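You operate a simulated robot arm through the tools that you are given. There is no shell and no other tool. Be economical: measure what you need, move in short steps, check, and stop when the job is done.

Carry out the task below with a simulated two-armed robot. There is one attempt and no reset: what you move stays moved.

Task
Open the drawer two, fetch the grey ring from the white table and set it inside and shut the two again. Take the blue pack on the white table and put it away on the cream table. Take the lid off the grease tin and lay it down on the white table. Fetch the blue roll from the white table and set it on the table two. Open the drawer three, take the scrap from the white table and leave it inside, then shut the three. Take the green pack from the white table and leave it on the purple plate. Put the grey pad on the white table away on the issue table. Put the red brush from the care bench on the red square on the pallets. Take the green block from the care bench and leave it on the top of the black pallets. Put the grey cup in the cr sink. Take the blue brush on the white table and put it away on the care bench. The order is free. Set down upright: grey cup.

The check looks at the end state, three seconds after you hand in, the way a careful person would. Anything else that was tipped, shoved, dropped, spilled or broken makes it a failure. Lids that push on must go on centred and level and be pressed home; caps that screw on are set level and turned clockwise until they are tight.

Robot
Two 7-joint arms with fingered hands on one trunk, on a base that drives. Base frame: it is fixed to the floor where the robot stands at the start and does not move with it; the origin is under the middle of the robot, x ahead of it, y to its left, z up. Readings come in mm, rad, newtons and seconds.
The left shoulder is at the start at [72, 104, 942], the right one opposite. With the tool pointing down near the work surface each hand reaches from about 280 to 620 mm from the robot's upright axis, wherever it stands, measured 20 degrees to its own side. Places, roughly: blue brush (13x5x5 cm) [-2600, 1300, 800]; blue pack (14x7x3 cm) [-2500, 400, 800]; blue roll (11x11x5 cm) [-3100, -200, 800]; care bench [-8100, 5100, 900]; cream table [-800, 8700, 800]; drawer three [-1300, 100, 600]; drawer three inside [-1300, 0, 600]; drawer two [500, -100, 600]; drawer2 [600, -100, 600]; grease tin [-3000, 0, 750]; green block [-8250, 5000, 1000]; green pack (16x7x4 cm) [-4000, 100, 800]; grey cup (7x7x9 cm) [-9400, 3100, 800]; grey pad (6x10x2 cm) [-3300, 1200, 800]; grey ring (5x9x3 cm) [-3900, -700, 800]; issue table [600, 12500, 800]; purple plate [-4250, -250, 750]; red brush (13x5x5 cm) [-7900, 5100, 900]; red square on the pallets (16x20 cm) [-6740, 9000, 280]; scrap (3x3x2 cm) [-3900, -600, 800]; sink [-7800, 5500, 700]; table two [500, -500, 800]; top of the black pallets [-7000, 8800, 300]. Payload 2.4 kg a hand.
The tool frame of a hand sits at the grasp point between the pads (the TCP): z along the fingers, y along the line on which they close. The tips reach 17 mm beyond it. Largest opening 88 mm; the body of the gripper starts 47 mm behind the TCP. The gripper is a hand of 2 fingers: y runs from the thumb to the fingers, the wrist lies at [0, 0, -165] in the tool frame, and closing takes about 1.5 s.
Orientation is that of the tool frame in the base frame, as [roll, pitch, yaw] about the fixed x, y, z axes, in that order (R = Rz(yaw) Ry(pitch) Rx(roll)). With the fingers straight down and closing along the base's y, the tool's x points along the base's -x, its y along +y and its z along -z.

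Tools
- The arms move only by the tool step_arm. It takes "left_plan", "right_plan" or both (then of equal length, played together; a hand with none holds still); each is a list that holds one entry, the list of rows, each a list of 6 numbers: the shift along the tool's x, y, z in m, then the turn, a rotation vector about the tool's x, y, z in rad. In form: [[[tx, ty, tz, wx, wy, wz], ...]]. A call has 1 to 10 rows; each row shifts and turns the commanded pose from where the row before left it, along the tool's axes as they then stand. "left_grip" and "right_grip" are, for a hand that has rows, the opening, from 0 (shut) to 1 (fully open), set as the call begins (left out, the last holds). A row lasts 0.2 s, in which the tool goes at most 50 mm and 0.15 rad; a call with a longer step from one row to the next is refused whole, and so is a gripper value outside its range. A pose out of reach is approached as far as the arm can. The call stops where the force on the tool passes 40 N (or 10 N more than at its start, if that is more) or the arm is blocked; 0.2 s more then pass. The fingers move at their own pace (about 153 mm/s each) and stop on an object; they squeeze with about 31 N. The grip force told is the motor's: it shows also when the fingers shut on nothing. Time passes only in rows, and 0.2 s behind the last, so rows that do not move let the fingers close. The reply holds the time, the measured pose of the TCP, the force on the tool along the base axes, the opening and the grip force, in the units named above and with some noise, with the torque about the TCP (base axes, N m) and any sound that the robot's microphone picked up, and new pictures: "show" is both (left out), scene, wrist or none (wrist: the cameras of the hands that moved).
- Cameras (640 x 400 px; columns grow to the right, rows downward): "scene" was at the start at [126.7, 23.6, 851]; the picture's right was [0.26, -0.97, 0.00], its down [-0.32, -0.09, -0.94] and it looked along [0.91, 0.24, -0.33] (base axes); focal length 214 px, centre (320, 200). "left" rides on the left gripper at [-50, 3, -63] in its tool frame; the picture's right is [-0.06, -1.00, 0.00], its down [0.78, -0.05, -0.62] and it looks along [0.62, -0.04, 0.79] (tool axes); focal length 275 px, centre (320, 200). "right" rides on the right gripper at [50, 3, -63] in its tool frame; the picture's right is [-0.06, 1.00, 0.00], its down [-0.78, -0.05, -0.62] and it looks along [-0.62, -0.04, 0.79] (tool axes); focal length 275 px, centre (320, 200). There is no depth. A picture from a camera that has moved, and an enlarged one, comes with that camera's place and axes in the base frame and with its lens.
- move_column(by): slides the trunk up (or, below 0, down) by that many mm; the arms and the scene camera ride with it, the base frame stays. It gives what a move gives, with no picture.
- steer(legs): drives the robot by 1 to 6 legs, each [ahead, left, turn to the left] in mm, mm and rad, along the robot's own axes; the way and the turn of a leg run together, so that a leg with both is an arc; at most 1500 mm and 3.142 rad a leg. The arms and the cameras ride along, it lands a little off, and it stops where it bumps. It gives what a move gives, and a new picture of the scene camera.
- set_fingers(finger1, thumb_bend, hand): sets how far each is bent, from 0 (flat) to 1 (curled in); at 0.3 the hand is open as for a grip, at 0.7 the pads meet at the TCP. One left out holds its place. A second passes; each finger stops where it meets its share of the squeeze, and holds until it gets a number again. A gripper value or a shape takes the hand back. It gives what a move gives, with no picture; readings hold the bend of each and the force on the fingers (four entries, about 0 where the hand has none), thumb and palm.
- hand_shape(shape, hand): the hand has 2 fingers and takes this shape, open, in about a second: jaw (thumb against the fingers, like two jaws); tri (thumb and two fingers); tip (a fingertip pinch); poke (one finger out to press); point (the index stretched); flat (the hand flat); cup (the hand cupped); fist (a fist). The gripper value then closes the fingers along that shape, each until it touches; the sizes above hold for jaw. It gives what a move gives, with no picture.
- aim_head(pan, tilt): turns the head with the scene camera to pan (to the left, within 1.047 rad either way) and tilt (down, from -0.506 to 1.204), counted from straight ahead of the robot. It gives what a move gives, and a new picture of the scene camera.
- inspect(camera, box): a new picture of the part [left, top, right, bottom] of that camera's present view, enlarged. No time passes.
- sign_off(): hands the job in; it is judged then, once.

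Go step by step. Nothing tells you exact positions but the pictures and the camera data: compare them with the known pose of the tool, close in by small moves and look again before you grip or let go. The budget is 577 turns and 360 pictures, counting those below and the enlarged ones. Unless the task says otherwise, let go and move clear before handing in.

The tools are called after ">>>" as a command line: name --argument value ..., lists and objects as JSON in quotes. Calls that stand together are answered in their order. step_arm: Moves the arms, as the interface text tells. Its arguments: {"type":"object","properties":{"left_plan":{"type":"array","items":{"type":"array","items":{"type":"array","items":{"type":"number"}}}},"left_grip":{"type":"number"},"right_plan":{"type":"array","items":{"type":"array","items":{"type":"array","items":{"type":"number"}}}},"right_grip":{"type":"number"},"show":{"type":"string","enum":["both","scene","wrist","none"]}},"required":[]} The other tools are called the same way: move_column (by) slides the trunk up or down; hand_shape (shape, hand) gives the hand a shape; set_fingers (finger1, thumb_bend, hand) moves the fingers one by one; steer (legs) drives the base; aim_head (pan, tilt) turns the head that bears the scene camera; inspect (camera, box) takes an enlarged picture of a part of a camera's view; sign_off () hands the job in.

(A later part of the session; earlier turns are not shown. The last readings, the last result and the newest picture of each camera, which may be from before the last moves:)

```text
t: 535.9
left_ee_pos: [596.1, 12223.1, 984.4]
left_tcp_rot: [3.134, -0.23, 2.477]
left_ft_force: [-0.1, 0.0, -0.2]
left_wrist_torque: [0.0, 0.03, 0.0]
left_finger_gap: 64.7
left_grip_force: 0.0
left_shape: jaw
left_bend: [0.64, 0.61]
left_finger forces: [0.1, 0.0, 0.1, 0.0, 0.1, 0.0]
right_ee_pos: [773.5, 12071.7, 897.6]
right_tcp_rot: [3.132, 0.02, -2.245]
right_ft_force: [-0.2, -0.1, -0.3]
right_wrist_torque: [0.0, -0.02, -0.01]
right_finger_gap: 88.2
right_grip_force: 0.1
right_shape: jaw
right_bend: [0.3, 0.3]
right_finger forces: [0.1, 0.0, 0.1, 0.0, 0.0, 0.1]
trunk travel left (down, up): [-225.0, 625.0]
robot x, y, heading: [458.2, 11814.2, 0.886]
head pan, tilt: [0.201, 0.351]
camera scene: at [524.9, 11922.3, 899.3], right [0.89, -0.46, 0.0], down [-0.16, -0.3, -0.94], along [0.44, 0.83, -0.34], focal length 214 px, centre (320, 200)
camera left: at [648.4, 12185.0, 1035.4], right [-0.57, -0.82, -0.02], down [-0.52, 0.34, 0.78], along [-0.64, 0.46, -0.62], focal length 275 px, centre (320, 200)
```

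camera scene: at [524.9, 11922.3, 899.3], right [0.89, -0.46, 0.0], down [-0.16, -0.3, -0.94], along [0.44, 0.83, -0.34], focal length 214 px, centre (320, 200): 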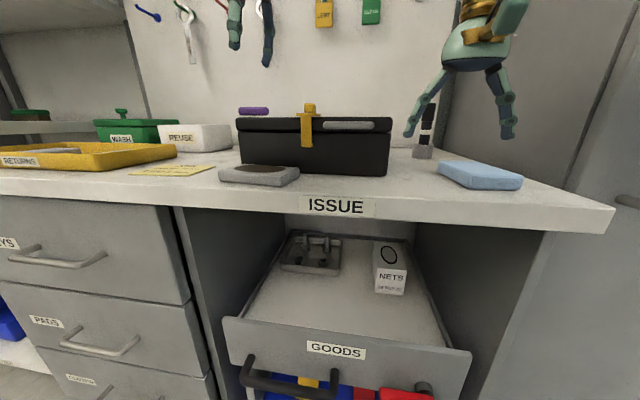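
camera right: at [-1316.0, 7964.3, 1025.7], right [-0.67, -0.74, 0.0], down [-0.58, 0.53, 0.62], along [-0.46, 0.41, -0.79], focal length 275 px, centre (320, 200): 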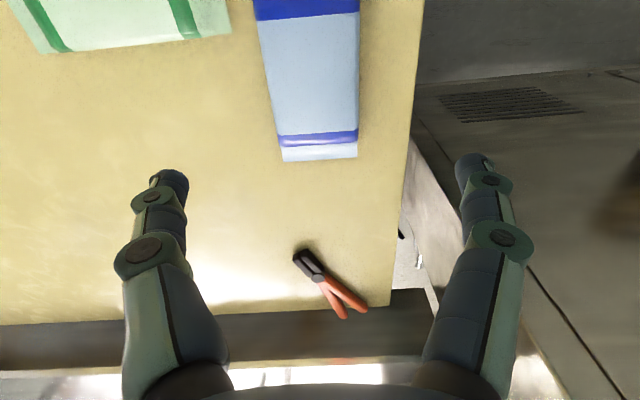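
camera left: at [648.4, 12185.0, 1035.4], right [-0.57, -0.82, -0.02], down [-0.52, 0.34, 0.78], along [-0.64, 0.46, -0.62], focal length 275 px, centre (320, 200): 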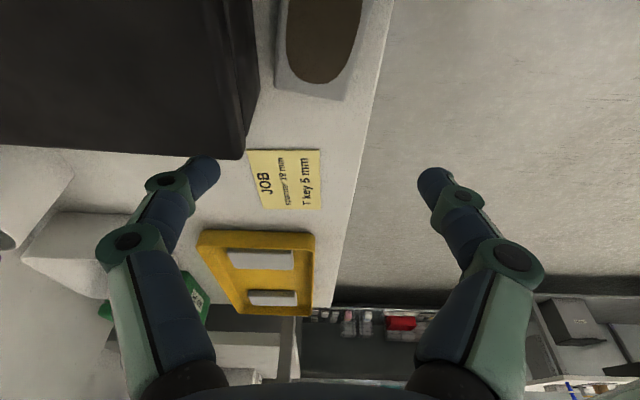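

The pad lies flat on the issue table. Now back away, restore the left hand, and head for the blue brush.

>>> steer --legs '[[-330, 0, 0]]'

>>> step_arm --left_plan '[[[0, 0, 0, 0, -0.115, 0], [0, 0, 0, 0, -0.115, 0], [0, 0, 0, 0, 0, -0.15], [0, 0, 0, 0, 0, -0.15], [0, 0, 0, 0, 0, -0.15], [0, 0, 0, 0, 0, -0.15], [0, 0, 0, 0, 0, -0.15], [0, 0, 0, 0, 0, -0.15], [0, 0, 0, 0, 0, -0.15], [0, 0, 0, 0, 0, -0.15]]]' --left_grip 1 --show "none"

>>> step_arm --left_plan '[[[0, 0, 0, 0, 0, -0.15], [0, 0, 0, 0, 0, -0.15], [0, 0, 0, 0, 0, -0.05], [0.03, 0, 0, 0, 0, 0]]]' --show "none"

>>> move_column --by 130

>>> steer --legs '[[0, 0, -2.456], [1364, 240, 0], [1350, 0, 0], [1395, 0, 0], [0, -640, 0], [1300, 0, 0]]'

```text
t: 538.1
left_ee_pos: [388.5, 11968.5, 983.9]
left_tcp_rot: [3.134, -0.23, 2.479]
left_ft_force: [0.9, 0.1, 0.3]
left_wrist_torque: [-0.03, 0.01, -0.03]
left_finger_gap: 65.1
left_grip_force: 0.0
left_shape: jaw
left_bend: [0.64, 0.61]
left_finger forces: [0.0, 0.1, 0.0, 0.0, 0.1, 0.0]
right_ee_pos: [566.1, 11818.7, 896.3]
right_tcp_rot: [3.132, 0.018, -2.245]
right_ft_force: [0.1, 0.3, -0.2]
right_wrist_torque: [-0.06, 0.03, -0.02]
right_finger_gap: 88.2
right_grip_force: 0.0
right_shape: jaw
right_bend: [0.3, 0.3]
right_finger forces: [0.1, 0.0, 0.1, 0.0, 0.0, 0.0]
trunk travel left (down, up): [-225.0, 625.0]
robot x, y, heading: [257.9, 11561.6, 0.893]
head pan, tilt: [0.201, 0.351]
camera scene: at [318.3, 11668.4, 899.3], right [0.89, -0.46, 0.0], down [-0.16, -0.31, -0.94], along [0.43, 0.83, -0.34], focal length 214 px, centre (320, 200)
```

scene: 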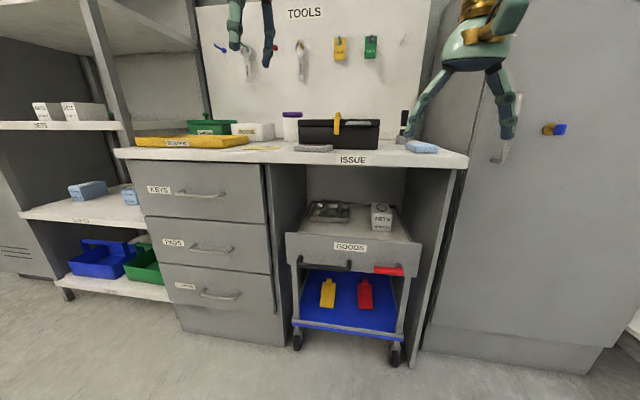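

```text
t: 540.3
left_ee_pos: [388.9, 11968.8, 983.1]
left_tcp_rot: [3.139, 0.006, -2.604]
left_ft_force: [-0.2, -0.3, -0.5]
left_wrist_torque: [0.05, 0.02, -0.02]
left_finger_gap: 88.2
left_grip_force: 0.1
left_shape: jaw
left_bend: [0.3, 0.3]
left_finger forces: [0.1, 0.0, 0.0, 0.1, 0.0, 0.0]
right_ee_pos: [567.0, 11819.1, 896.1]
right_tcp_rot: [3.134, 0.019, -2.245]
right_ft_force: [-0.2, -0.9, -0.2]
right_wrist_torque: [0.02, -0.02, 0.01]
right_finger_gap: 88.1
right_grip_force: 0.0
right_shape: jaw
right_bend: [0.3, 0.3]
right_finger forces: [0.1, 0.1, 0.0, 0.0, 0.0, 0.0]
trunk travel left (down, up): [-225.0, 625.0]
robot x, y, heading: [256.5, 11558.1, 0.888]
head pan, tilt: [0.201, 0.351]
```

```text
t: 541.3
left_ee_pos: [367.7, 11945.8, 983.2]
left_tcp_rot: [3.139, 0.007, -2.254]
left_ft_force: [0.1, -0.2, 0.1]
left_wrist_torque: [0.0, 0.0, -0.07]
left_finger_gap: 88.0
left_grip_force: 0.1
left_shape: jaw
left_bend: [0.3, 0.3]
left_finger forces: [0.0, 0.0, 0.0, 0.1, 0.0, 0.0]
right_ee_pos: [565.5, 11819.0, 897.1]
right_tcp_rot: [3.132, 0.019, -2.245]
right_ft_force: [0.0, -0.3, -0.7]
right_wrist_torque: [0.0, 0.0, 0.0]
right_finger_gap: 87.7
right_grip_force: 0.1
right_shape: jaw
right_bend: [0.3, 0.3]
right_finger forces: [0.0, 0.0, 0.1, 0.0, 0.0, 0.0]
trunk travel left (down, up): [-225.0, 625.0]
robot x, y, heading: [254.2, 11554.9, 0.892]
head pan, tilt: [0.201, 0.351]
```

```text
t: 542.9
left_ee_pos: [369.4, 11945.3, 1113.0]
left_tcp_rot: [3.138, 0.007, -2.256]
left_ft_force: [-0.1, -0.2, -0.8]
left_wrist_torque: [0.01, 0.05, 0.0]
left_finger_gap: 88.1
left_grip_force: 0.0
left_shape: jaw
left_bend: [0.3, 0.3]
left_finger forces: [0.0, 0.0, 0.0, 0.0, 0.0, 0.1]
right_ee_pos: [566.7, 11818.3, 1026.9]
right_tcp_rot: [3.134, 0.019, -2.244]
right_ft_force: [-0.2, -0.5, -0.3]
right_wrist_torque: [0.02, 0.01, -0.01]
right_finger_gap: 87.8
right_grip_force: 0.1
right_shape: jaw
right_bend: [0.3, 0.3]
right_finger forces: [0.0, 0.1, 0.0, 0.1, 0.0, 0.0]
trunk travel left (down, up): [-355.0, 495.0]
robot x, y, heading: [254.3, 11558.6, 0.888]
head pan, tilt: [0.201, 0.351]
```

```text
t: 560.4
left_ee_pos: [671.7, 8714.2, 1116.4]
left_tcp_rot: [-3.137, 0.017, 1.544]
left_ft_force: [0.6, -0.7, -0.2]
left_wrist_torque: [0.03, -0.01, -0.02]
left_finger_gap: 87.9
left_grip_force: 0.1
left_shape: jaw
left_bend: [0.3, 0.3]
left_finger forces: [0.1, 0.0, 0.1, 0.0, 0.1, 0.0]
right_ee_pos: [435.9, 8693.0, 1033.2]
right_tcp_rot: [3.137, 0.036, 1.558]
right_ft_force: [-0.2, 0.6, 0.8]
right_wrist_torque: [0.02, -0.02, 0.04]
right_finger_gap: 87.9
right_grip_force: 0.0
right_shape: jaw
right_bend: [0.3, 0.3]
right_finger forces: [0.0, 0.0, 0.0, 0.0, 0.0, 0.0]
trunk travel left (down, up): [-355.0, 495.0]
robot x, y, heading: [520.1, 9082.3, -1.59]
head pan, tilt: [0.201, 0.351]
stopped in leg 3: the robot was blocked; the commanded pose is now the measured one
camera scene: at [538.2, 8966.3, 1030.4], right [-0.98, -0.18, 0.01], down [-0.07, 0.33, -0.94], along [0.17, -0.93, -0.34], focal length 214 px, centre (320, 200)
```

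scene: 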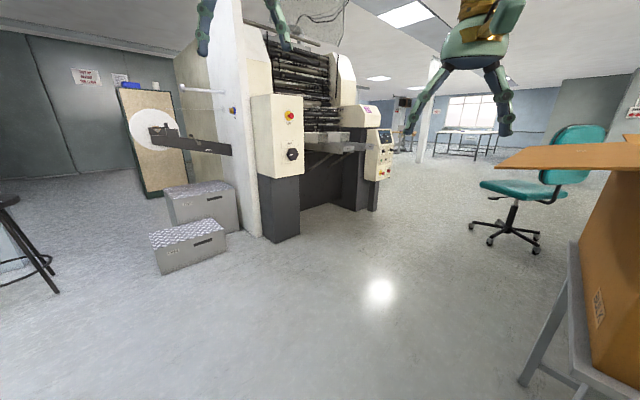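

>>> steer --legs '[[0, 180, 0], [900, 0, 0]]'

```text
t: 566.3
left_ee_pos: [818.3, 7787.3, 1114.1]
left_tcp_rot: [3.14, 0.008, 1.534]
left_ft_force: [-0.4, -0.6, 0.1]
left_wrist_torque: [0.0, -0.03, 0.01]
left_finger_gap: 87.9
left_grip_force: 0.1
left_shape: jaw
left_bend: [0.3, 0.3]
left_finger forces: [0.0, 0.1, 0.0, 0.0, 0.1, 0.1]
right_ee_pos: [584.9, 7770.6, 1028.9]
right_tcp_rot: [3.134, 0.024, 1.544]
right_ft_force: [0.4, -0.1, 0.4]
right_wrist_torque: [-0.03, 0.0, -0.02]
right_finger_gap: 88.1
right_grip_force: 0.0
right_shape: jaw
right_bend: [0.3, 0.3]
right_finger forces: [0.1, 0.0, 0.0, 0.0, 0.0, 0.1]
trunk travel left (down, up): [-355.0, 495.0]
robot x, y, heading: [671.5, 8168.7, -1.599]
head pan, tilt: [0.201, 0.351]
camera scene: at [689.1, 8043.0, 1029.4], right [-0.99, -0.17, 0.0], down [-0.06, 0.34, -0.94], along [0.16, -0.93, -0.34], focal length 214 px, centre (320, 200)
```

scene: 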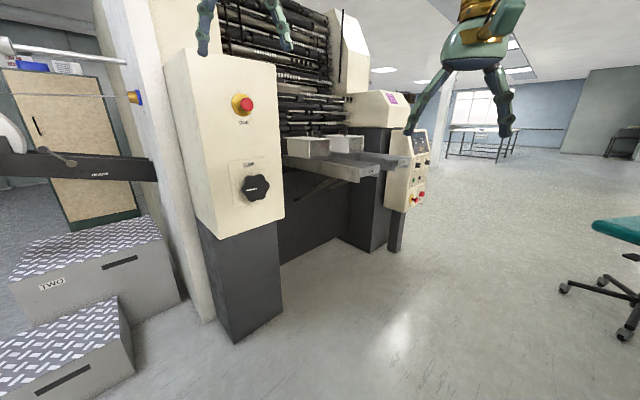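

>>> steer --legs '[[560, 0, 0], [150, -800, 0.03], [1330, 0, 0], [0, 0, -1.57], [1500, 0, 0]]'

```text
t: 590.6
left_ee_pos: [-1985.5, 5902.4, 1114.0]
left_tcp_rot: [3.141, 0.007, 0.049]
left_ft_force: [-1.0, -0.1, -0.2]
left_wrist_torque: [0.01, -0.01, 0.0]
left_finger_gap: 87.9
left_grip_force: 0.0
left_shape: jaw
left_bend: [0.3, 0.3]
left_finger forces: [0.0, 0.0, 0.0, 0.0, 0.0, 0.0]
right_ee_pos: [-2023.5, 6134.6, 1029.0]
right_tcp_rot: [3.132, 0.024, 0.059]
right_ft_force: [-0.4, 0.3, 0.5]
right_wrist_torque: [0.0, 0.01, 0.01]
right_finger_gap: 88.2
right_grip_force: 0.1
right_shape: jaw
right_bend: [0.3, 0.3]
right_finger forces: [0.0, 0.0, 0.0, 0.0, 0.1, 0.1]
trunk travel left (down, up): [-355.0, 495.0]
robot x, y, heading: [-1618.9, 6076.8, -3.091]
head pan, tilt: [0.201, 0.351]
camera scene: at [-1745.2, 6051.1, 1029.4], right [-0.25, 0.97, 0.0], down [0.33, 0.09, -0.94], along [-0.91, -0.24, -0.34], focal length 214 px, centre (320, 200)
```

scene: 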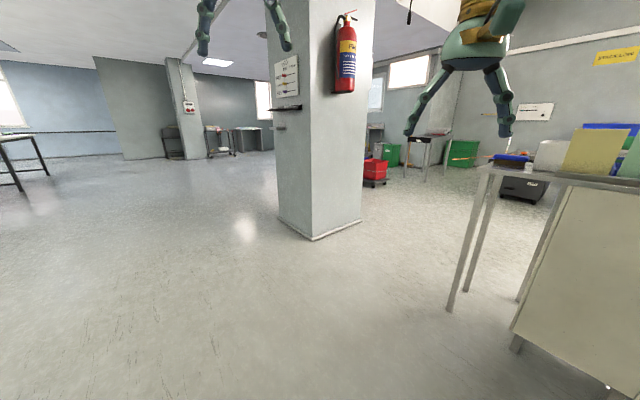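

>>> steer --legs '[[0, 0, 0.844], [1170, 787, 0], [1170, 787, 0], [1170, 787, 0]]'

>>> aim_head --pan 0.0 --tilt 0.65

```text
t: 613.2
left_ee_pos: [-2161.6, 1460.5, 1113.5]
left_tcp_rot: [-3.141, 0.007, 0.861]
left_ft_force: [-0.2, 0.4, -0.7]
left_wrist_torque: [0.02, 0.03, -0.02]
left_finger_gap: 87.9
left_grip_force: 0.0
left_shape: jaw
left_bend: [0.3, 0.3]
left_finger forces: [0.1, 0.0, 0.0, 0.1, 0.0, 0.1]
right_ee_pos: [-2356.6, 1594.1, 1028.4]
right_tcp_rot: [3.134, 0.025, 0.87]
right_ft_force: [0.2, 0.8, 0.2]
right_wrist_torque: [-0.03, 0.04, 0.02]
right_finger_gap: 88.2
right_grip_force: 0.1
right_shape: jaw
right_bend: [0.3, 0.3]
right_finger forces: [0.1, 0.0, 0.0, 0.0, 0.0, 0.1]
trunk travel left (down, up): [-355.0, 495.0]
robot x, y, heading: [-2040.8, 1846.3, -2.272]
head pan, tilt: [0.201, 0.351]
camera scene: at [-2104.9, 1738.8, 1029.4], right [-0.88, 0.48, 0.0], down [0.17, 0.3, -0.94], along [-0.45, -0.82, -0.34], focal length 214 px, centre (320, 200)
```

scene: 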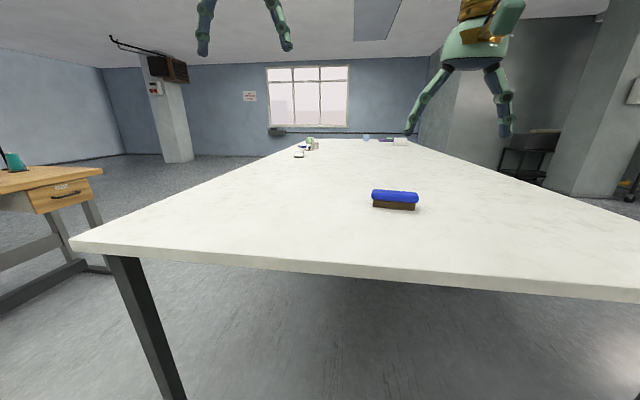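

```text
t: 614.0
left_ee_pos: [-2162.4, 1459.6, 1114.2]
left_tcp_rot: [3.141, 0.007, 0.861]
left_ft_force: [0.0, 0.6, 0.3]
left_wrist_torque: [-0.02, 0.02, 0.01]
left_finger_gap: 87.9
left_grip_force: 0.0
left_shape: jaw
left_bend: [0.3, 0.3]
left_finger forces: [0.0, 0.0, 0.0, 0.0, 0.1, 0.1]
right_ee_pos: [-2356.9, 1592.6, 1028.4]
right_tcp_rot: [3.133, 0.026, 0.871]
right_ft_force: [-0.2, 0.1, -0.2]
right_wrist_torque: [-0.01, -0.03, -0.01]
right_finger_gap: 88.0
right_grip_force: 0.1
right_shape: jaw
right_bend: [0.3, 0.3]
right_finger forces: [0.1, 0.0, 0.0, 0.0, 0.0, 0.1]
trunk travel left (down, up): [-355.0, 495.0]
robot x, y, heading: [-2032.5, 1844.1, -2.28]
head pan, tilt: [0.0, 0.649]
camera scene: at [-2116.1, 1754.2, 1002.5], right [-0.76, 0.65, 0.0], down [0.39, 0.46, -0.8], along [-0.52, -0.61, -0.6], focal length 214 px, centre (320, 200)
```

scene: 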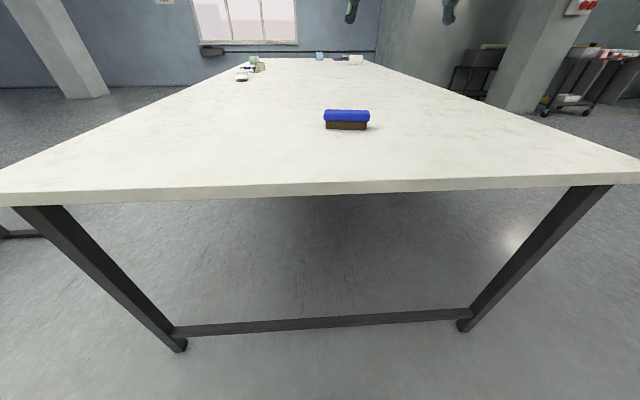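

The blue brush is at about [-2560,1346], lying across. Move in and rotate the right hand 82°.

>>> steer --legs '[[185, 80, 0]]'

>>> move_column --by -110

>>> step_arm --right_plan '[[[0, 0, 0, 0, 0, -0.1435], [0, 0, 0, 0, 0, -0.1435], [0, 0, 0, 0, 0, -0.1435], [0, 0, 0, 0, 0, -0.1435], [0, 0, 0, 0, 0, -0.1435], [0, 0, 0, 0, 0, -0.1435], [0, 0, 0, 0, 0, -0.1435], [0, 0, 0, 0, 0, -0.1435], [0, 0, 0, 0, 0, -0.1435], [0, 0, 0, 0, 0, -0.1435]]]' --show "scene"

```text
t: 615.6
left_ee_pos: [-2221.6, 1266.7, 1113.4]
left_tcp_rot: [3.141, 0.004, 0.86]
left_ft_force: [-0.3, -0.4, -0.4]
left_wrist_torque: [0.0, 0.03, -0.01]
left_finger_gap: 88.0
left_grip_force: 0.1
left_shape: jaw
left_bend: [0.3, 0.3]
left_finger forces: [0.1, 0.0, 0.0, 0.0, 0.0, 0.1]
right_ee_pos: [-2415.8, 1398.7, 1029.4]
right_tcp_rot: [3.133, 0.024, 0.871]
right_ft_force: [-0.5, -0.6, 0.2]
right_wrist_torque: [-0.01, -0.01, 0.02]
right_finger_gap: 88.0
right_grip_force: 0.0
right_shape: jaw
right_bend: [0.3, 0.3]
right_finger forces: [0.0, 0.0, 0.0, 0.0, 0.0, 0.0]
trunk travel left (down, up): [-355.0, 495.0]
robot x, y, heading: [-2094.4, 1651.6, -2.278]
head pan, tilt: [0.0, 0.649]
camera scene: at [-2175.3, 1560.5, 1002.4], right [-0.76, 0.65, 0.0], down [0.39, 0.46, -0.8], along [-0.52, -0.61, -0.6], focal length 214 px, centre (320, 200)
```

scene: 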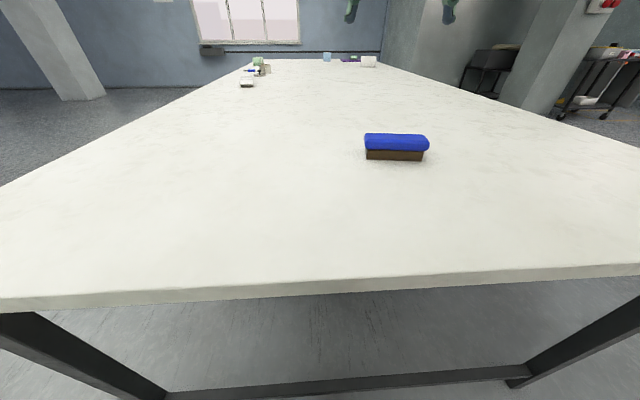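

```text
t: 617.0
left_ee_pos: [-2221.0, 1265.7, 1004.4]
left_tcp_rot: [3.14, 0.007, 0.861]
left_ft_force: [0.9, 0.3, -0.5]
left_wrist_torque: [0.0, -0.01, 0.04]
left_finger_gap: 87.9
left_grip_force: 0.1
left_shape: jaw
left_bend: [0.3, 0.3]
left_finger forces: [0.1, 0.0, 0.0, 0.0, 0.0, 0.0]
right_ee_pos: [-2415.7, 1397.8, 918.9]
right_tcp_rot: [3.131, 0.025, 0.871]
right_ft_force: [-0.1, -0.3, 0.4]
right_wrist_torque: [-0.01, 0.0, -0.01]
right_finger_gap: 88.1
right_grip_force: 0.0
right_shape: jaw
right_bend: [0.3, 0.3]
right_finger forces: [0.0, 0.0, 0.0, 0.0, 0.0, 0.1]
trunk travel left (down, up): [-245.0, 605.0]
robot x, y, heading: [-2097.2, 1652.3, -2.274]
head pan, tilt: [0.0, 0.649]
```

```text
t: 619.2
left_ee_pos: [-2221.2, 1266.8, 1003.5]
left_tcp_rot: [3.14, 0.007, 0.86]
left_ft_force: [-0.5, 0.5, -0.1]
left_wrist_torque: [0.0, -0.03, 0.01]
left_finger_gap: 88.0
left_grip_force: 0.0
left_shape: jaw
left_bend: [0.3, 0.3]
left_finger forces: [0.0, 0.0, 0.0, 0.0, 0.1, 0.0]
right_ee_pos: [-2416.0, 1399.2, 918.9]
right_tcp_rot: [-3.119, 0.012, 2.309]
right_ft_force: [0.7, 0.1, 0.3]
right_wrist_torque: [0.04, 0.0, 0.01]
right_finger_gap: 87.9
right_grip_force: 0.0
right_shape: jaw
right_bend: [0.3, 0.3]
right_finger forces: [0.1, 0.0, 0.1, 0.0, 0.0, 0.0]
trunk travel left (down, up): [-245.0, 605.0]
robot x, y, heading: [-2100.1, 1652.3, -2.277]
head pan, tilt: [0.0, 0.649]
camera scene: at [-2177.8, 1557.7, 892.2], right [-0.76, 0.65, 0.0], down [0.39, 0.46, -0.8], along [-0.52, -0.61, -0.6], focal length 214 px, centre (320, 200)
```

scene: 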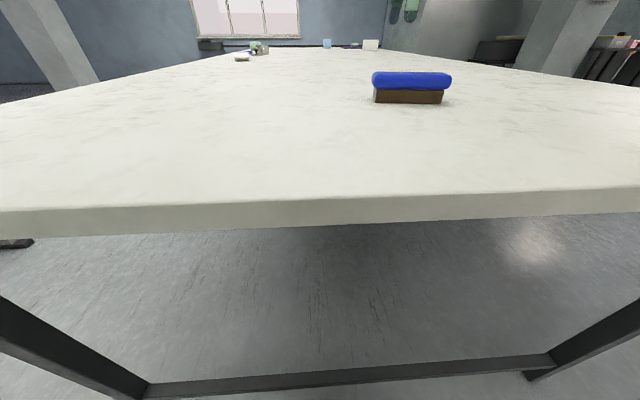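

>>> step_arm --right_plan '[[[0.0145, -0.04, 0, 0, 0, 0], [0.0145, -0.04, 0, 0, 0, 0], [0.0145, -0.04, 0, 0, 0, 0], [0.0145, -0.04, 0, 0, 0, 0]]]' --right_grip 1 --show "wrist"

```text
t: 620.2
left_ee_pos: [-2220.5, 1267.0, 1004.2]
left_tcp_rot: [3.14, 0.007, 0.859]
left_ft_force: [0.5, -0.8, 0.4]
left_wrist_torque: [-0.01, 0.02, -0.01]
left_finger_gap: 87.8
left_grip_force: 0.0
left_shape: jaw
left_bend: [0.3, 0.3]
left_finger forces: [0.0, 0.0, 0.0, 0.0, 0.0, 0.1]
right_ee_pos: [-2575.1, 1333.7, 920.8]
right_tcp_rot: [-3.117, 0.013, 2.308]
right_ft_force: [-0.4, -0.6, 0.3]
right_wrist_torque: [0.01, 0.0, -0.02]
right_finger_gap: 87.8
right_grip_force: 0.1
right_shape: jaw
right_bend: [0.3, 0.3]
right_finger forces: [0.0, 0.0, 0.0, 0.1, 0.0, 0.0]
trunk travel left (down, up): [-245.0, 605.0]
robot x, y, heading: [-2097.1, 1650.0, -2.28]
head pan, tilt: [0.0, 0.649]
camera right: at [-2604.8, 1374.6, 981.5], right [0.78, 0.62, -0.02], down [0.5, -0.6, 0.63], along [0.38, -0.5, -0.78], focal length 275 px, centre (320, 200)
```

right: 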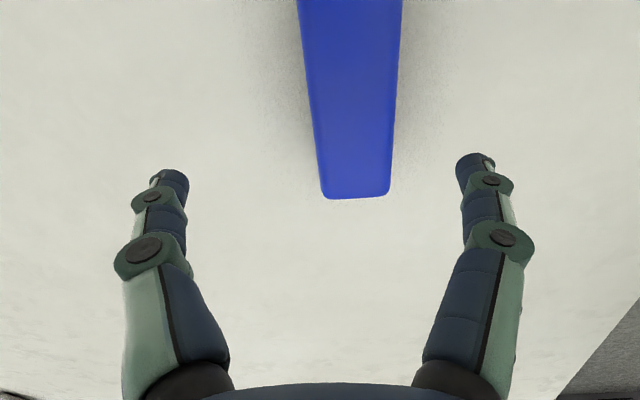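

>>> step_arm --right_plan '[[[0.016, 0.015, 0.02, -0.024, 0, -0.04], [0, 0, 0.03, 0, 0, 0], [0, 0, 0.03, 0, 0, 0]]]' --show "wrist"

```text
t: 621.0
left_ee_pos: [-2220.8, 1265.6, 1002.7]
left_tcp_rot: [3.14, 0.007, 0.86]
left_ft_force: [1.1, 0.2, 0.5]
left_wrist_torque: [-0.01, 0.02, 0.04]
left_finger_gap: 87.9
left_grip_force: 0.1
left_shape: jaw
left_bend: [0.3, 0.3]
left_finger forces: [0.1, 0.0, 0.0, 0.1, 0.0, 0.0]
right_ee_pos: [-2572.3, 1356.0, 840.2]
right_tcp_rot: [3.14, 0.011, 2.347]
right_ft_force: [-0.4, 0.0, 0.4]
right_wrist_torque: [-0.01, 0.0, 0.04]
right_finger_gap: 87.9
right_grip_force: 0.1
right_shape: jaw
right_bend: [0.3, 0.3]
right_finger forces: [0.1, 0.1, 0.0, 0.0, 0.0, 0.0]
trunk travel left (down, up): [-245.0, 605.0]
robot x, y, heading: [-2097.5, 1650.6, -2.273]
head pan, tilt: [0.0, 0.649]
camera right: at [-2606.0, 1393.5, 900.8], right [0.76, 0.66, 0.0], down [0.51, -0.59, 0.63], along [0.41, -0.47, -0.78], focal length 275 px, centre (320, 200)
```

right: 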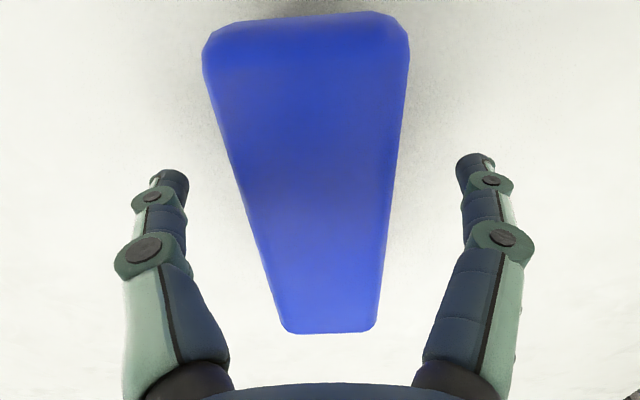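

>>> step_arm --right_plan '[[[0, 0, 0.003, 0, 0, 0], [0, 0, 0, 0, 0, 0], [0, 0, 0, 0, 0, 0], [0, 0, 0, 0, 0, 0], [0, 0, 0, 0, 0, 0]]]' --right_grip 0 --show "none"

>>> step_arm --right_plan '[[[0, 0, -0.02, 0, 0, 0], [0, 0.03, -0.04, 0, 0, 0], [0, 0.04, -0.03, 0, 0, 0], [0, 0.045, 0, 0, 0, 0], [0, 0.045, 0, 0, 0, 0]]]' --show "wrist"

```text
t: 622.2
left_ee_pos: [-2220.7, 1266.8, 1004.2]
left_tcp_rot: [3.14, 0.009, 0.86]
left_ft_force: [0.4, 0.3, 0.0]
left_wrist_torque: [-0.02, 0.0, -0.02]
left_finger_gap: 87.8
left_grip_force: 0.1
left_shape: jaw
left_bend: [0.3, 0.3]
left_finger forces: [0.0, 0.0, 0.1, 0.1, 0.1, 0.1]
right_ee_pos: [-2571.3, 1354.8, 837.4]
right_tcp_rot: [3.138, 0.013, 2.346]
right_ft_force: [0.6, 0.0, 0.4]
right_wrist_torque: [-0.01, 0.01, 0.03]
right_finger_gap: 38.9
right_grip_force: 31.1
right_shape: jaw
right_bend: [0.74, 0.7]
right_finger forces: [26.6, 0.1, 0.1, 0.0, 26.7, 0.0]
trunk travel left (down, up): [-245.0, 605.0]
robot x, y, heading: [-2098.6, 1650.9, -2.278]
head pan, tilt: [0.0, 0.649]
```

```text
t: 623.4
left_ee_pos: [-2221.3, 1266.9, 1002.8]
left_tcp_rot: [3.14, 0.007, 0.86]
left_ft_force: [-0.2, 0.2, -0.4]
left_wrist_torque: [0.0, 0.0, -0.01]
left_finger_gap: 87.9
left_grip_force: 0.1
left_shape: jaw
left_bend: [0.3, 0.3]
left_finger forces: [0.1, 0.0, 0.0, 0.1, 0.0, 0.0]
right_ee_pos: [-2459.1, 1468.8, 927.6]
right_tcp_rot: [3.14, 0.011, 2.346]
right_ft_force: [-0.3, -0.2, -1.1]
right_wrist_torque: [0.03, 0.01, 0.0]
right_finger_gap: 39.2
right_grip_force: 30.9
right_shape: jaw
right_bend: [0.74, 0.7]
right_finger forces: [26.7, 0.1, 0.0, 0.0, 26.7, 0.0]
trunk travel left (down, up): [-245.0, 605.0]
robot x, y, heading: [-2097.5, 1649.4, -2.272]
head pan, tilt: [0.0, 0.649]
camera right: at [-2492.9, 1506.7, 989.0], right [0.76, 0.65, 0.0], down [0.51, -0.59, 0.63], along [0.41, -0.47, -0.78], focal length 275 px, centre (320, 200)
```

right: 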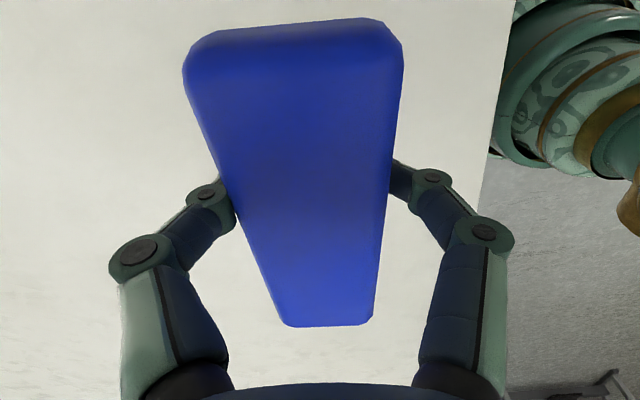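

Brush held. Back off and head west toward the care bench.

>>> steer --legs '[[-350, 0, 0]]'

>>> move_column --by 120

>>> steer --legs '[[0, 0, -1.37], [1500, 0, 0], [1000, 0, 0]]'

>>> aim_head --pan 0.0 --tilt 0.2

```text
t: 625.7
left_ee_pos: [-1997.4, 1531.5, 1004.0]
left_tcp_rot: [3.14, 0.007, 0.855]
left_ft_force: [0.6, 0.3, 0.8]
left_wrist_torque: [0.0, 0.01, 0.04]
left_finger_gap: 87.7
left_grip_force: 0.0
left_shape: jaw
left_bend: [0.3, 0.3]
left_finger forces: [0.0, 0.0, 0.0, 0.0, 0.0, 0.0]
right_ee_pos: [-2235.1, 1734.0, 928.4]
right_tcp_rot: [3.141, 0.012, 2.34]
right_ft_force: [0.0, -0.7, -0.6]
right_wrist_torque: [0.02, 0.01, 0.0]
right_finger_gap: 38.9
right_grip_force: 30.9
right_shape: jaw
right_bend: [0.74, 0.7]
right_finger forces: [26.7, 0.1, 0.0, 0.0, 26.8, 0.0]
trunk travel left (down, up): [-245.0, 605.0]
robot x, y, heading: [-1868.9, 1913.7, -2.282]
head pan, tilt: [0.0, 0.649]
camera scene: at [-1952.3, 1822.7, 892.2], right [-0.76, 0.65, 0.0], down [0.39, 0.46, -0.8], along [-0.52, -0.6, -0.6], focal length 214 px, centre (320, 200)
```

scene: 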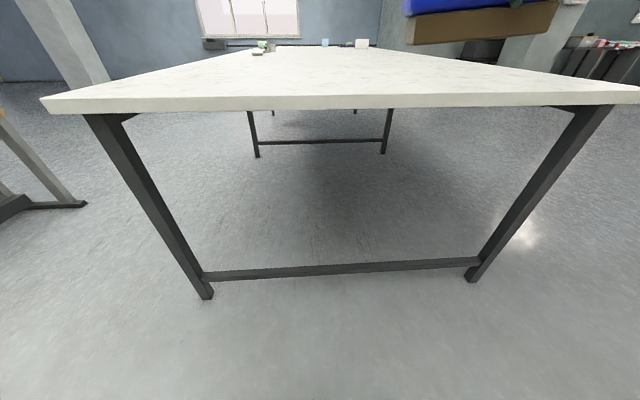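

```text
t: 627.2
left_ee_pos: [-1997.5, 1532.5, 1124.7]
left_tcp_rot: [3.14, 0.007, 0.855]
left_ft_force: [0.0, -0.7, 0.8]
left_wrist_torque: [0.02, 0.0, -0.01]
left_finger_gap: 87.9
left_grip_force: 0.0
left_shape: jaw
left_bend: [0.3, 0.3]
left_finger forces: [0.0, 0.0, 0.0, 0.0, 0.1, 0.1]
right_ee_pos: [-2235.1, 1734.4, 1046.6]
right_tcp_rot: [3.14, 0.012, 2.34]
right_ft_force: [0.9, 0.6, -1.1]
right_wrist_torque: [0.05, 0.01, 0.0]
right_finger_gap: 38.8
right_grip_force: 31.0
right_shape: jaw
right_bend: [0.74, 0.7]
right_finger forces: [26.7, 0.1, 0.0, 0.0, 26.7, 0.0]
trunk travel left (down, up): [-365.0, 485.0]
robot x, y, heading: [-1870.3, 1915.1, -2.284]
head pan, tilt: [0.0, 0.649]
```

```text
t: 642.5
left_ee_pos: [-4422.4, 3119.1, 1123.7]
left_tcp_rot: [3.14, 0.007, -0.496]
left_ft_force: [0.0, 0.1, 0.0]
left_wrist_torque: [0.03, -0.02, 0.0]
left_finger_gap: 87.7
left_grip_force: 0.1
left_shape: jaw
left_bend: [0.3, 0.3]
left_finger forces: [0.1, 0.0, 0.0, 0.0, 0.0, 0.0]
right_ee_pos: [-4276.4, 3395.1, 1048.2]
right_tcp_rot: [3.139, 0.013, 0.99]
right_ft_force: [0.1, -1.1, -1.2]
right_wrist_torque: [-0.01, 0.0, -0.01]
right_finger_gap: 38.8
right_grip_force: 31.0
right_shape: jaw
right_bend: [0.74, 0.71]
right_finger forces: [26.4, 0.0, 0.0, 0.0, 26.4, 0.0]
trunk travel left (down, up): [-365.0, 485.0]
robot x, y, heading: [-4018.4, 3081.7, 2.658]
head pan, tilt: [0.0, 0.649]
camera scene: at [-4125.6, 3134.8, 1012.4], right [0.47, 0.88, 0.0], down [0.53, -0.28, -0.8], along [-0.7, 0.37, -0.6], focal length 214 px, centre (320, 200)
```

scene: 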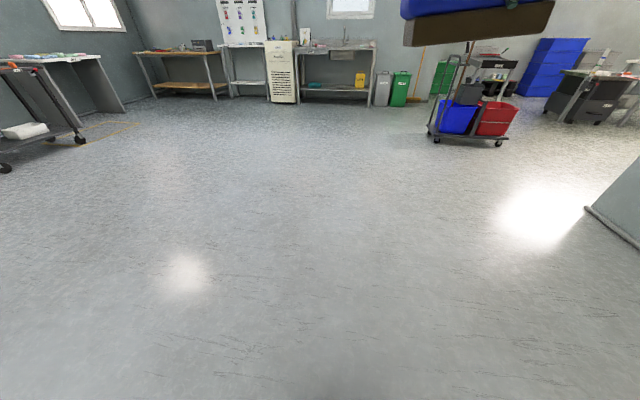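

```text
t: 643.4
left_ee_pos: [-4421.7, 3120.2, 1123.9]
left_tcp_rot: [3.14, 0.008, -0.495]
left_ft_force: [-0.3, -0.4, -0.2]
left_wrist_torque: [0.01, 0.0, 0.0]
left_finger_gap: 87.8
left_grip_force: 0.0
left_shape: jaw
left_bend: [0.3, 0.3]
left_finger forces: [0.0, 0.1, 0.0, 0.0, 0.0, 0.0]
right_ee_pos: [-4277.4, 3395.6, 1047.5]
right_tcp_rot: [3.14, 0.012, 0.99]
right_ft_force: [0.5, -0.8, -1.4]
right_wrist_torque: [0.04, -0.01, 0.0]
right_finger_gap: 38.7
right_grip_force: 31.3
right_shape: jaw
right_bend: [0.74, 0.71]
right_finger forces: [26.4, 0.0, 0.0, 0.0, 26.4, 0.0]
trunk travel left (down, up): [-365.0, 485.0]
robot x, y, heading: [-4020.3, 3081.0, 2.656]
head pan, tilt: [0.0, 0.201]
camera scene: at [-4131.2, 3137.8, 1053.4], right [0.47, 0.88, 0.0], down [0.18, -0.09, -0.98], along [-0.86, 0.46, -0.2], focal length 214 px, centre (320, 200)
```

scene: 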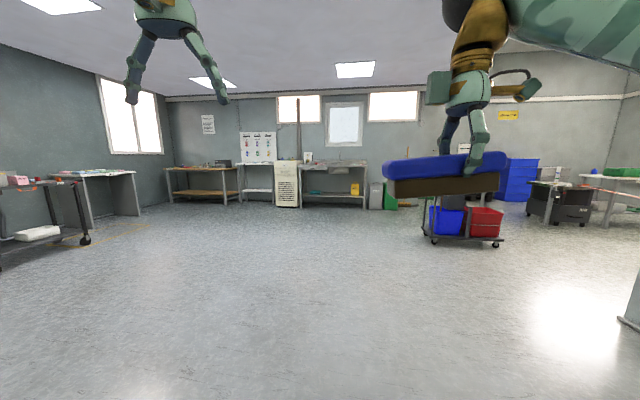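

>>> steer --legs '[[0, 0, 0.076], [1500, 0, 0], [1300, 0, 0], [0, 0, -0.26]]'

>>> aim_head --pan 0.0 --tilt 0.3

```text
t: 658.4
left_ee_pos: [-6949.8, 4427.1, 1123.9]
left_tcp_rot: [3.14, 0.006, -0.726]
left_ft_force: [0.5, 0.0, 0.0]
left_wrist_torque: [0.01, -0.02, -0.01]
left_finger_gap: 88.0
left_grip_force: 0.1
left_shape: jaw
left_bend: [0.3, 0.3]
left_finger forces: [0.0, 0.0, 0.0, 0.1, 0.0, 0.0]
right_ee_pos: [-6746.2, 4661.2, 1048.3]
right_tcp_rot: [3.139, 0.011, 0.761]
right_ft_force: [-0.1, 0.2, -1.1]
right_wrist_torque: [0.02, 0.02, -0.01]
right_finger_gap: 39.0
right_grip_force: 31.2
right_shape: jaw
right_bend: [0.74, 0.71]
right_finger forces: [26.5, 0.0, 0.0, 0.0, 26.4, 0.0]
trunk travel left (down, up): [-365.0, 485.0]
robot x, y, heading: [-6567.0, 4297.3, 2.422]
head pan, tilt: [0.0, 0.201]
camera scene: at [-6663.4, 4377.4, 1053.5], right [0.66, 0.75, 0.0], down [0.15, -0.13, -0.98], along [-0.74, 0.65, -0.2], focal length 214 px, centre (320, 200)
```

scene: 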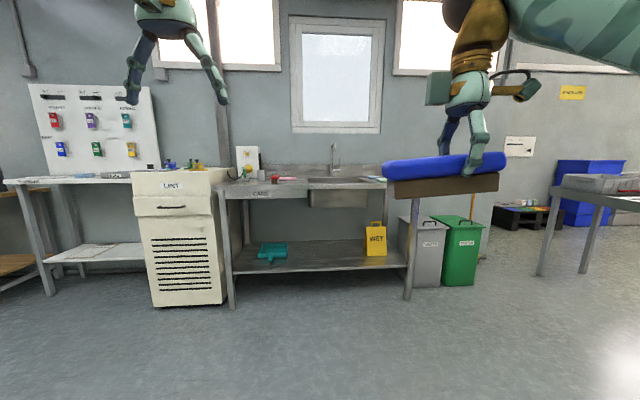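

```text
t: 659.1
left_ee_pos: [-6950.6, 4426.9, 1124.8]
left_tcp_rot: [3.139, 0.007, -0.726]
left_ft_force: [-0.4, 0.1, 0.2]
left_wrist_torque: [0.02, 0.0, -0.02]
left_finger_gap: 87.7
left_grip_force: 0.1
left_shape: jaw
left_bend: [0.3, 0.3]
left_finger forces: [0.0, 0.1, 0.0, 0.0, 0.1, 0.0]
right_ee_pos: [-6746.0, 4661.9, 1047.8]
right_tcp_rot: [3.141, 0.012, 0.76]
right_ft_force: [0.9, 0.4, -1.5]
right_wrist_torque: [0.05, -0.01, 0.0]
right_finger_gap: 39.0
right_grip_force: 30.7
right_shape: jaw
right_bend: [0.74, 0.71]
right_finger forces: [26.4, 0.0, 0.0, 0.0, 26.4, 0.0]
trunk travel left (down, up): [-365.0, 485.0]
robot x, y, heading: [-6564.6, 4296.1, 2.419]
head pan, tilt: [0.0, 0.3]
camera scene: at [-6663.6, 4377.5, 1044.2], right [0.66, 0.75, 0.0], down [0.22, -0.2, -0.96], along [-0.72, 0.63, -0.3], focal length 214 px, centre (320, 200)
```

scene: 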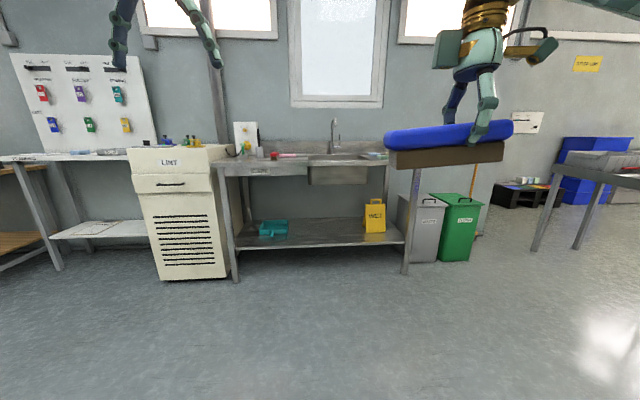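

>>> steer --legs '[[0, 0, 0.06], [950, 276, 0]]'

>>> aim_head --pan 0.0 --tilt 0.6

```text
t: 664.6
left_ee_pos: [-7868.7, 4759.5, 1123.8]
left_tcp_rot: [3.141, 0.008, -0.666]
left_ft_force: [1.1, 0.8, -0.7]
left_wrist_torque: [0.01, 0.01, 0.01]
left_finger_gap: 87.8
left_grip_force: 0.0
left_shape: jaw
left_bend: [0.3, 0.3]
left_finger forces: [0.0, 0.1, 0.0, 0.0, 0.0, 0.0]
right_ee_pos: [-7679.1, 5007.1, 1047.7]
right_tcp_rot: [3.141, 0.011, 0.822]
right_ft_force: [-0.1, 0.1, -1.0]
right_wrist_torque: [0.02, -0.03, -0.02]
right_finger_gap: 38.8
right_grip_force: 30.8
right_shape: jaw
right_bend: [0.74, 0.71]
right_finger forces: [26.4, 0.1, 0.0, 0.0, 26.4, 0.0]
trunk travel left (down, up): [-365.0, 485.0]
robot x, y, heading: [-7478.1, 4650.0, 2.482]
head pan, tilt: [0.0, 0.3]
camera scene: at [-7579.5, 4727.9, 1044.2], right [0.61, 0.79, 0.0], down [0.23, -0.18, -0.96], along [-0.75, 0.59, -0.3], focal length 214 px, centre (320, 200)
```

scene: 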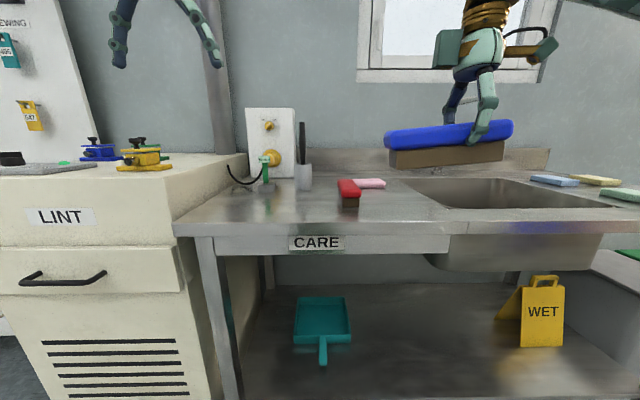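

```text
t: 665.4
left_ee_pos: [-7869.4, 4759.3, 1124.0]
left_tcp_rot: [3.14, 0.007, -0.665]
left_ft_force: [-0.4, -0.4, -0.8]
left_wrist_torque: [0.0, 0.01, -0.03]
left_finger_gap: 88.1
left_grip_force: 0.0
left_shape: jaw
left_bend: [0.3, 0.3]
left_finger forces: [0.0, 0.0, 0.0, 0.1, 0.1, 0.1]
right_ee_pos: [-7678.5, 5006.0, 1048.5]
right_tcp_rot: [3.14, 0.013, 0.822]
right_ft_force: [0.6, 0.0, -0.9]
right_wrist_torque: [0.02, -0.03, 0.02]
right_finger_gap: 38.6
right_grip_force: 31.3
right_shape: jaw
right_bend: [0.74, 0.71]
right_finger forces: [26.4, 0.0, 0.0, 0.0, 26.4, 0.0]
trunk travel left (down, up): [-365.0, 485.0]
robot x, y, heading: [-7479.0, 4653.5, 2.489]
head pan, tilt: [0.0, 0.6]
camera scene: at [-7575.5, 4724.8, 1016.8], right [0.61, 0.79, 0.0], down [0.45, -0.35, -0.83], along [-0.65, 0.51, -0.56], focal length 214 px, centre (320, 200)
```

scene: 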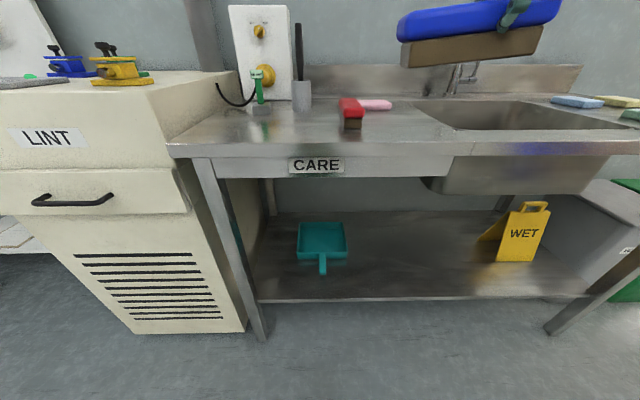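

>>> inspect --camera "scene" --box '[180, 30, 420, 180]'

```text
2.67 times, centred on (300, 105) of scene
camera zoom: at [-7575.5, 4724.8, 1016.8], right [0.61, 0.79, 0.0], down [0.45, -0.35, -0.83], along [-0.65, 0.51, -0.56], focal length 572 px, centre (373, 453)
```

zoom: 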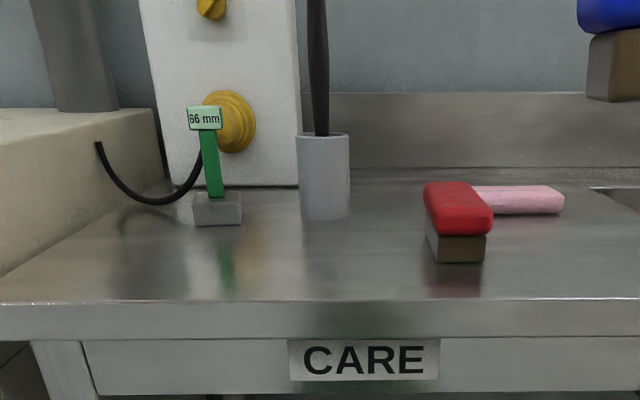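

The care bench holds the red brush and the small green "66 mm" block stand. I'll approach to place the blue brush on the free front area.

>>> steer --legs '[[230, 150, 0]]'

>>> inspect --camera "right" --box '[0, 0, 640, 400]'

```text
t: 667.3
left_ee_pos: [-8142.7, 4780.4, 1123.9]
left_tcp_rot: [3.14, 0.006, -0.666]
left_ft_force: [0.6, -0.6, -0.8]
left_wrist_torque: [0.0, -0.04, -0.02]
left_finger_gap: 87.6
left_grip_force: 0.0
left_shape: jaw
left_bend: [0.3, 0.3]
left_finger forces: [0.0, 0.1, 0.0, 0.0, 0.1, 0.0]
right_ee_pos: [-7953.0, 5026.5, 1048.8]
right_tcp_rot: [3.14, 0.013, 0.82]
right_ft_force: [0.8, -0.7, -1.1]
right_wrist_torque: [0.02, 0.0, 0.0]
right_finger_gap: 38.9
right_grip_force: 30.6
right_shape: jaw
right_bend: [0.74, 0.71]
right_finger forces: [26.4, 0.0, 0.0, 0.1, 26.4, 0.0]
trunk travel left (down, up): [-365.0, 485.0]
robot x, y, heading: [-7751.2, 4674.8, 2.483]
head pan, tilt: [0.0, 0.6]
camera scene: at [-7849.2, 4745.6, 1016.7], right [0.61, 0.79, 0.0], down [0.45, -0.35, -0.82], along [-0.65, 0.51, -0.57], focal length 214 px, centre (320, 200)
```

scene: 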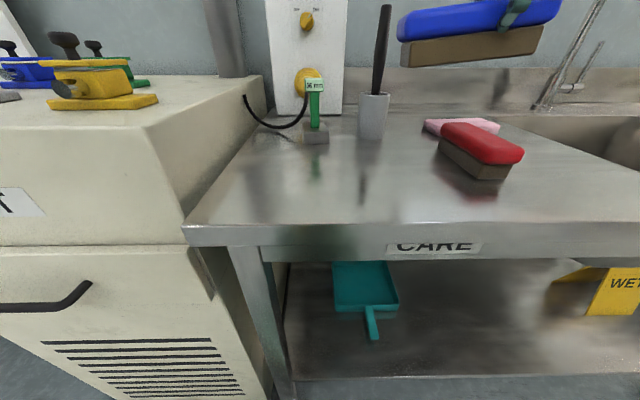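

```text
1.00 times, centred on (320, 200) of right (not enlarged: the box is as wide or as high as the picture)
camera zoom: at [-7915.9, 5062.4, 1109.0], right [0.69, -0.73, 0.0], down [-0.57, -0.53, 0.63], along [-0.46, -0.43, -0.78], focal length 275 px, centre (320, 200)
```

zoom: 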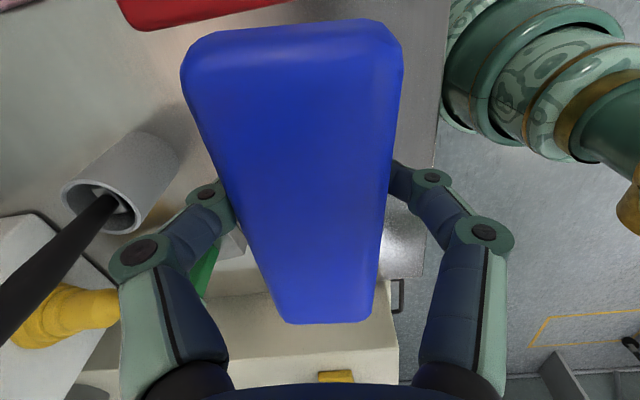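

>>> step_arm --left_plan '[[[0.04, 0, 0, 0, 0, 0], [0.04, 0, 0, 0, 0, 0], [0, 0, 0, 0, 0, 0], [0, 0, 0, 0, 0, 0], [0, 0, 0, 0, 0, 0]]]' --right_plan '[[[-0.038, 0.002, 0, 0, 0, -0.09], [-0.038, 0.002, 0.01, 0, 0, 0], [-0.038, 0.002, 0.04, 0, 0, 0], [0, 0, 0.04, 0, 0, 0], [0, 0, 0.035, 0, 0, 0]]]' --show "both"

```text
refused: row 3 steps farther than a row can; nothing moved
```

>>> step_arm --left_plan '[[[0.04, 0, 0, 0, 0, 0], [0.04, 0, 0, 0, 0, 0], [0, 0, 0, 0, 0, 0], [0, 0, 0, 0, 0, 0], [0, 0, 0, 0, 0, 0], [0, 0, 0, 0, 0, 0]]]' --right_plan '[[[-0.038, 0.002, 0, 0, 0, -0.09], [-0.038, 0.002, 0, 0, 0, 0], [-0.038, 0.002, 0, 0, 0, 0], [0, 0, 0.045, 0, 0, 0], [0, 0, 0.045, 0, 0, 0], [0, 0, 0.035, 0, 0, 0]]]' --show "scene"

```text
t: 668.7
left_ee_pos: [-8078.5, 4729.6, 1123.4]
left_tcp_rot: [3.14, 0.007, -0.664]
left_ft_force: [1.3, 0.3, -0.1]
left_wrist_torque: [-0.01, -0.03, 0.0]
left_finger_gap: 88.0
left_grip_force: 0.2
left_shape: jaw
left_bend: [0.3, 0.3]
left_finger forces: [0.1, 0.0, 0.0, 0.0, 0.1, 0.0]
right_ee_pos: [-8021.7, 4933.6, 924.3]
right_tcp_rot: [-3.14, 0.012, 0.91]
right_ft_force: [-1.2, 0.4, -0.9]
right_wrist_torque: [0.01, 0.01, 0.01]
right_finger_gap: 38.8
right_grip_force: 31.5
right_shape: jaw
right_bend: [0.74, 0.71]
right_finger forces: [26.4, 0.0, 0.0, 0.0, 26.4, 0.0]
trunk travel left (down, up): [-365.0, 485.0]
robot x, y, heading: [-7753.7, 4672.1, 2.489]
head pan, tilt: [0.0, 0.6]
camera scene: at [-7849.0, 4745.5, 1016.7], right [0.61, 0.79, 0.0], down [0.45, -0.35, -0.82], along [-0.65, 0.51, -0.57], focal length 214 px, centre (320, 200)
```

scene: 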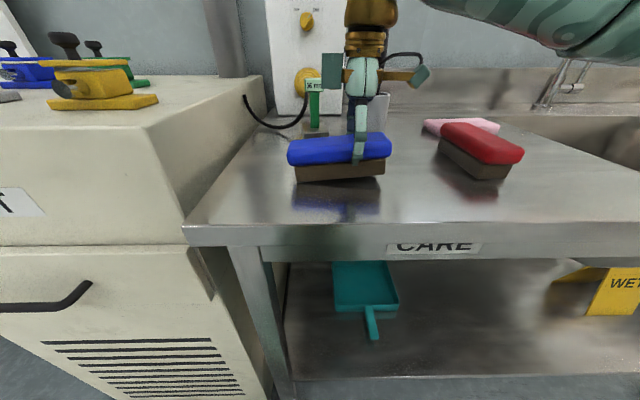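

>>> step_arm --right_plan '[[[0, 0, 0.008, 0, 0, 0], [0, 0, 0.004, 0, 0, 0], [0, 0, 0.003, 0, 0, 0], [0, 0, 0.003, 0, 0, 0]]]' --show "none"

```text
t: 669.7
left_ee_pos: [-8079.3, 4729.5, 1124.3]
left_tcp_rot: [3.141, 0.005, -0.664]
left_ft_force: [0.6, 0.2, -0.7]
left_wrist_torque: [0.0, -0.01, 0.01]
left_finger_gap: 88.1
left_grip_force: 0.0
left_shape: jaw
left_bend: [0.3, 0.3]
left_finger forces: [0.0, 0.0, 0.0, 0.0, 0.0, 0.0]
right_ee_pos: [-8021.3, 4933.4, 904.7]
right_tcp_rot: [3.136, 0.012, 0.909]
right_ft_force: [1.3, -0.6, 4.0]
right_wrist_torque: [-0.06, -0.14, 0.03]
right_finger_gap: 37.1
right_grip_force: 30.6
right_shape: jaw
right_bend: [0.8, 0.76]
right_finger forces: [26.2, 0.0, 0.0, 0.0, 25.3, 0.0]
trunk travel left (down, up): [-365.0, 485.0]
robot x, y, heading: [-7752.7, 4672.6, 2.479]
head pan, tilt: [0.0, 0.6]
```

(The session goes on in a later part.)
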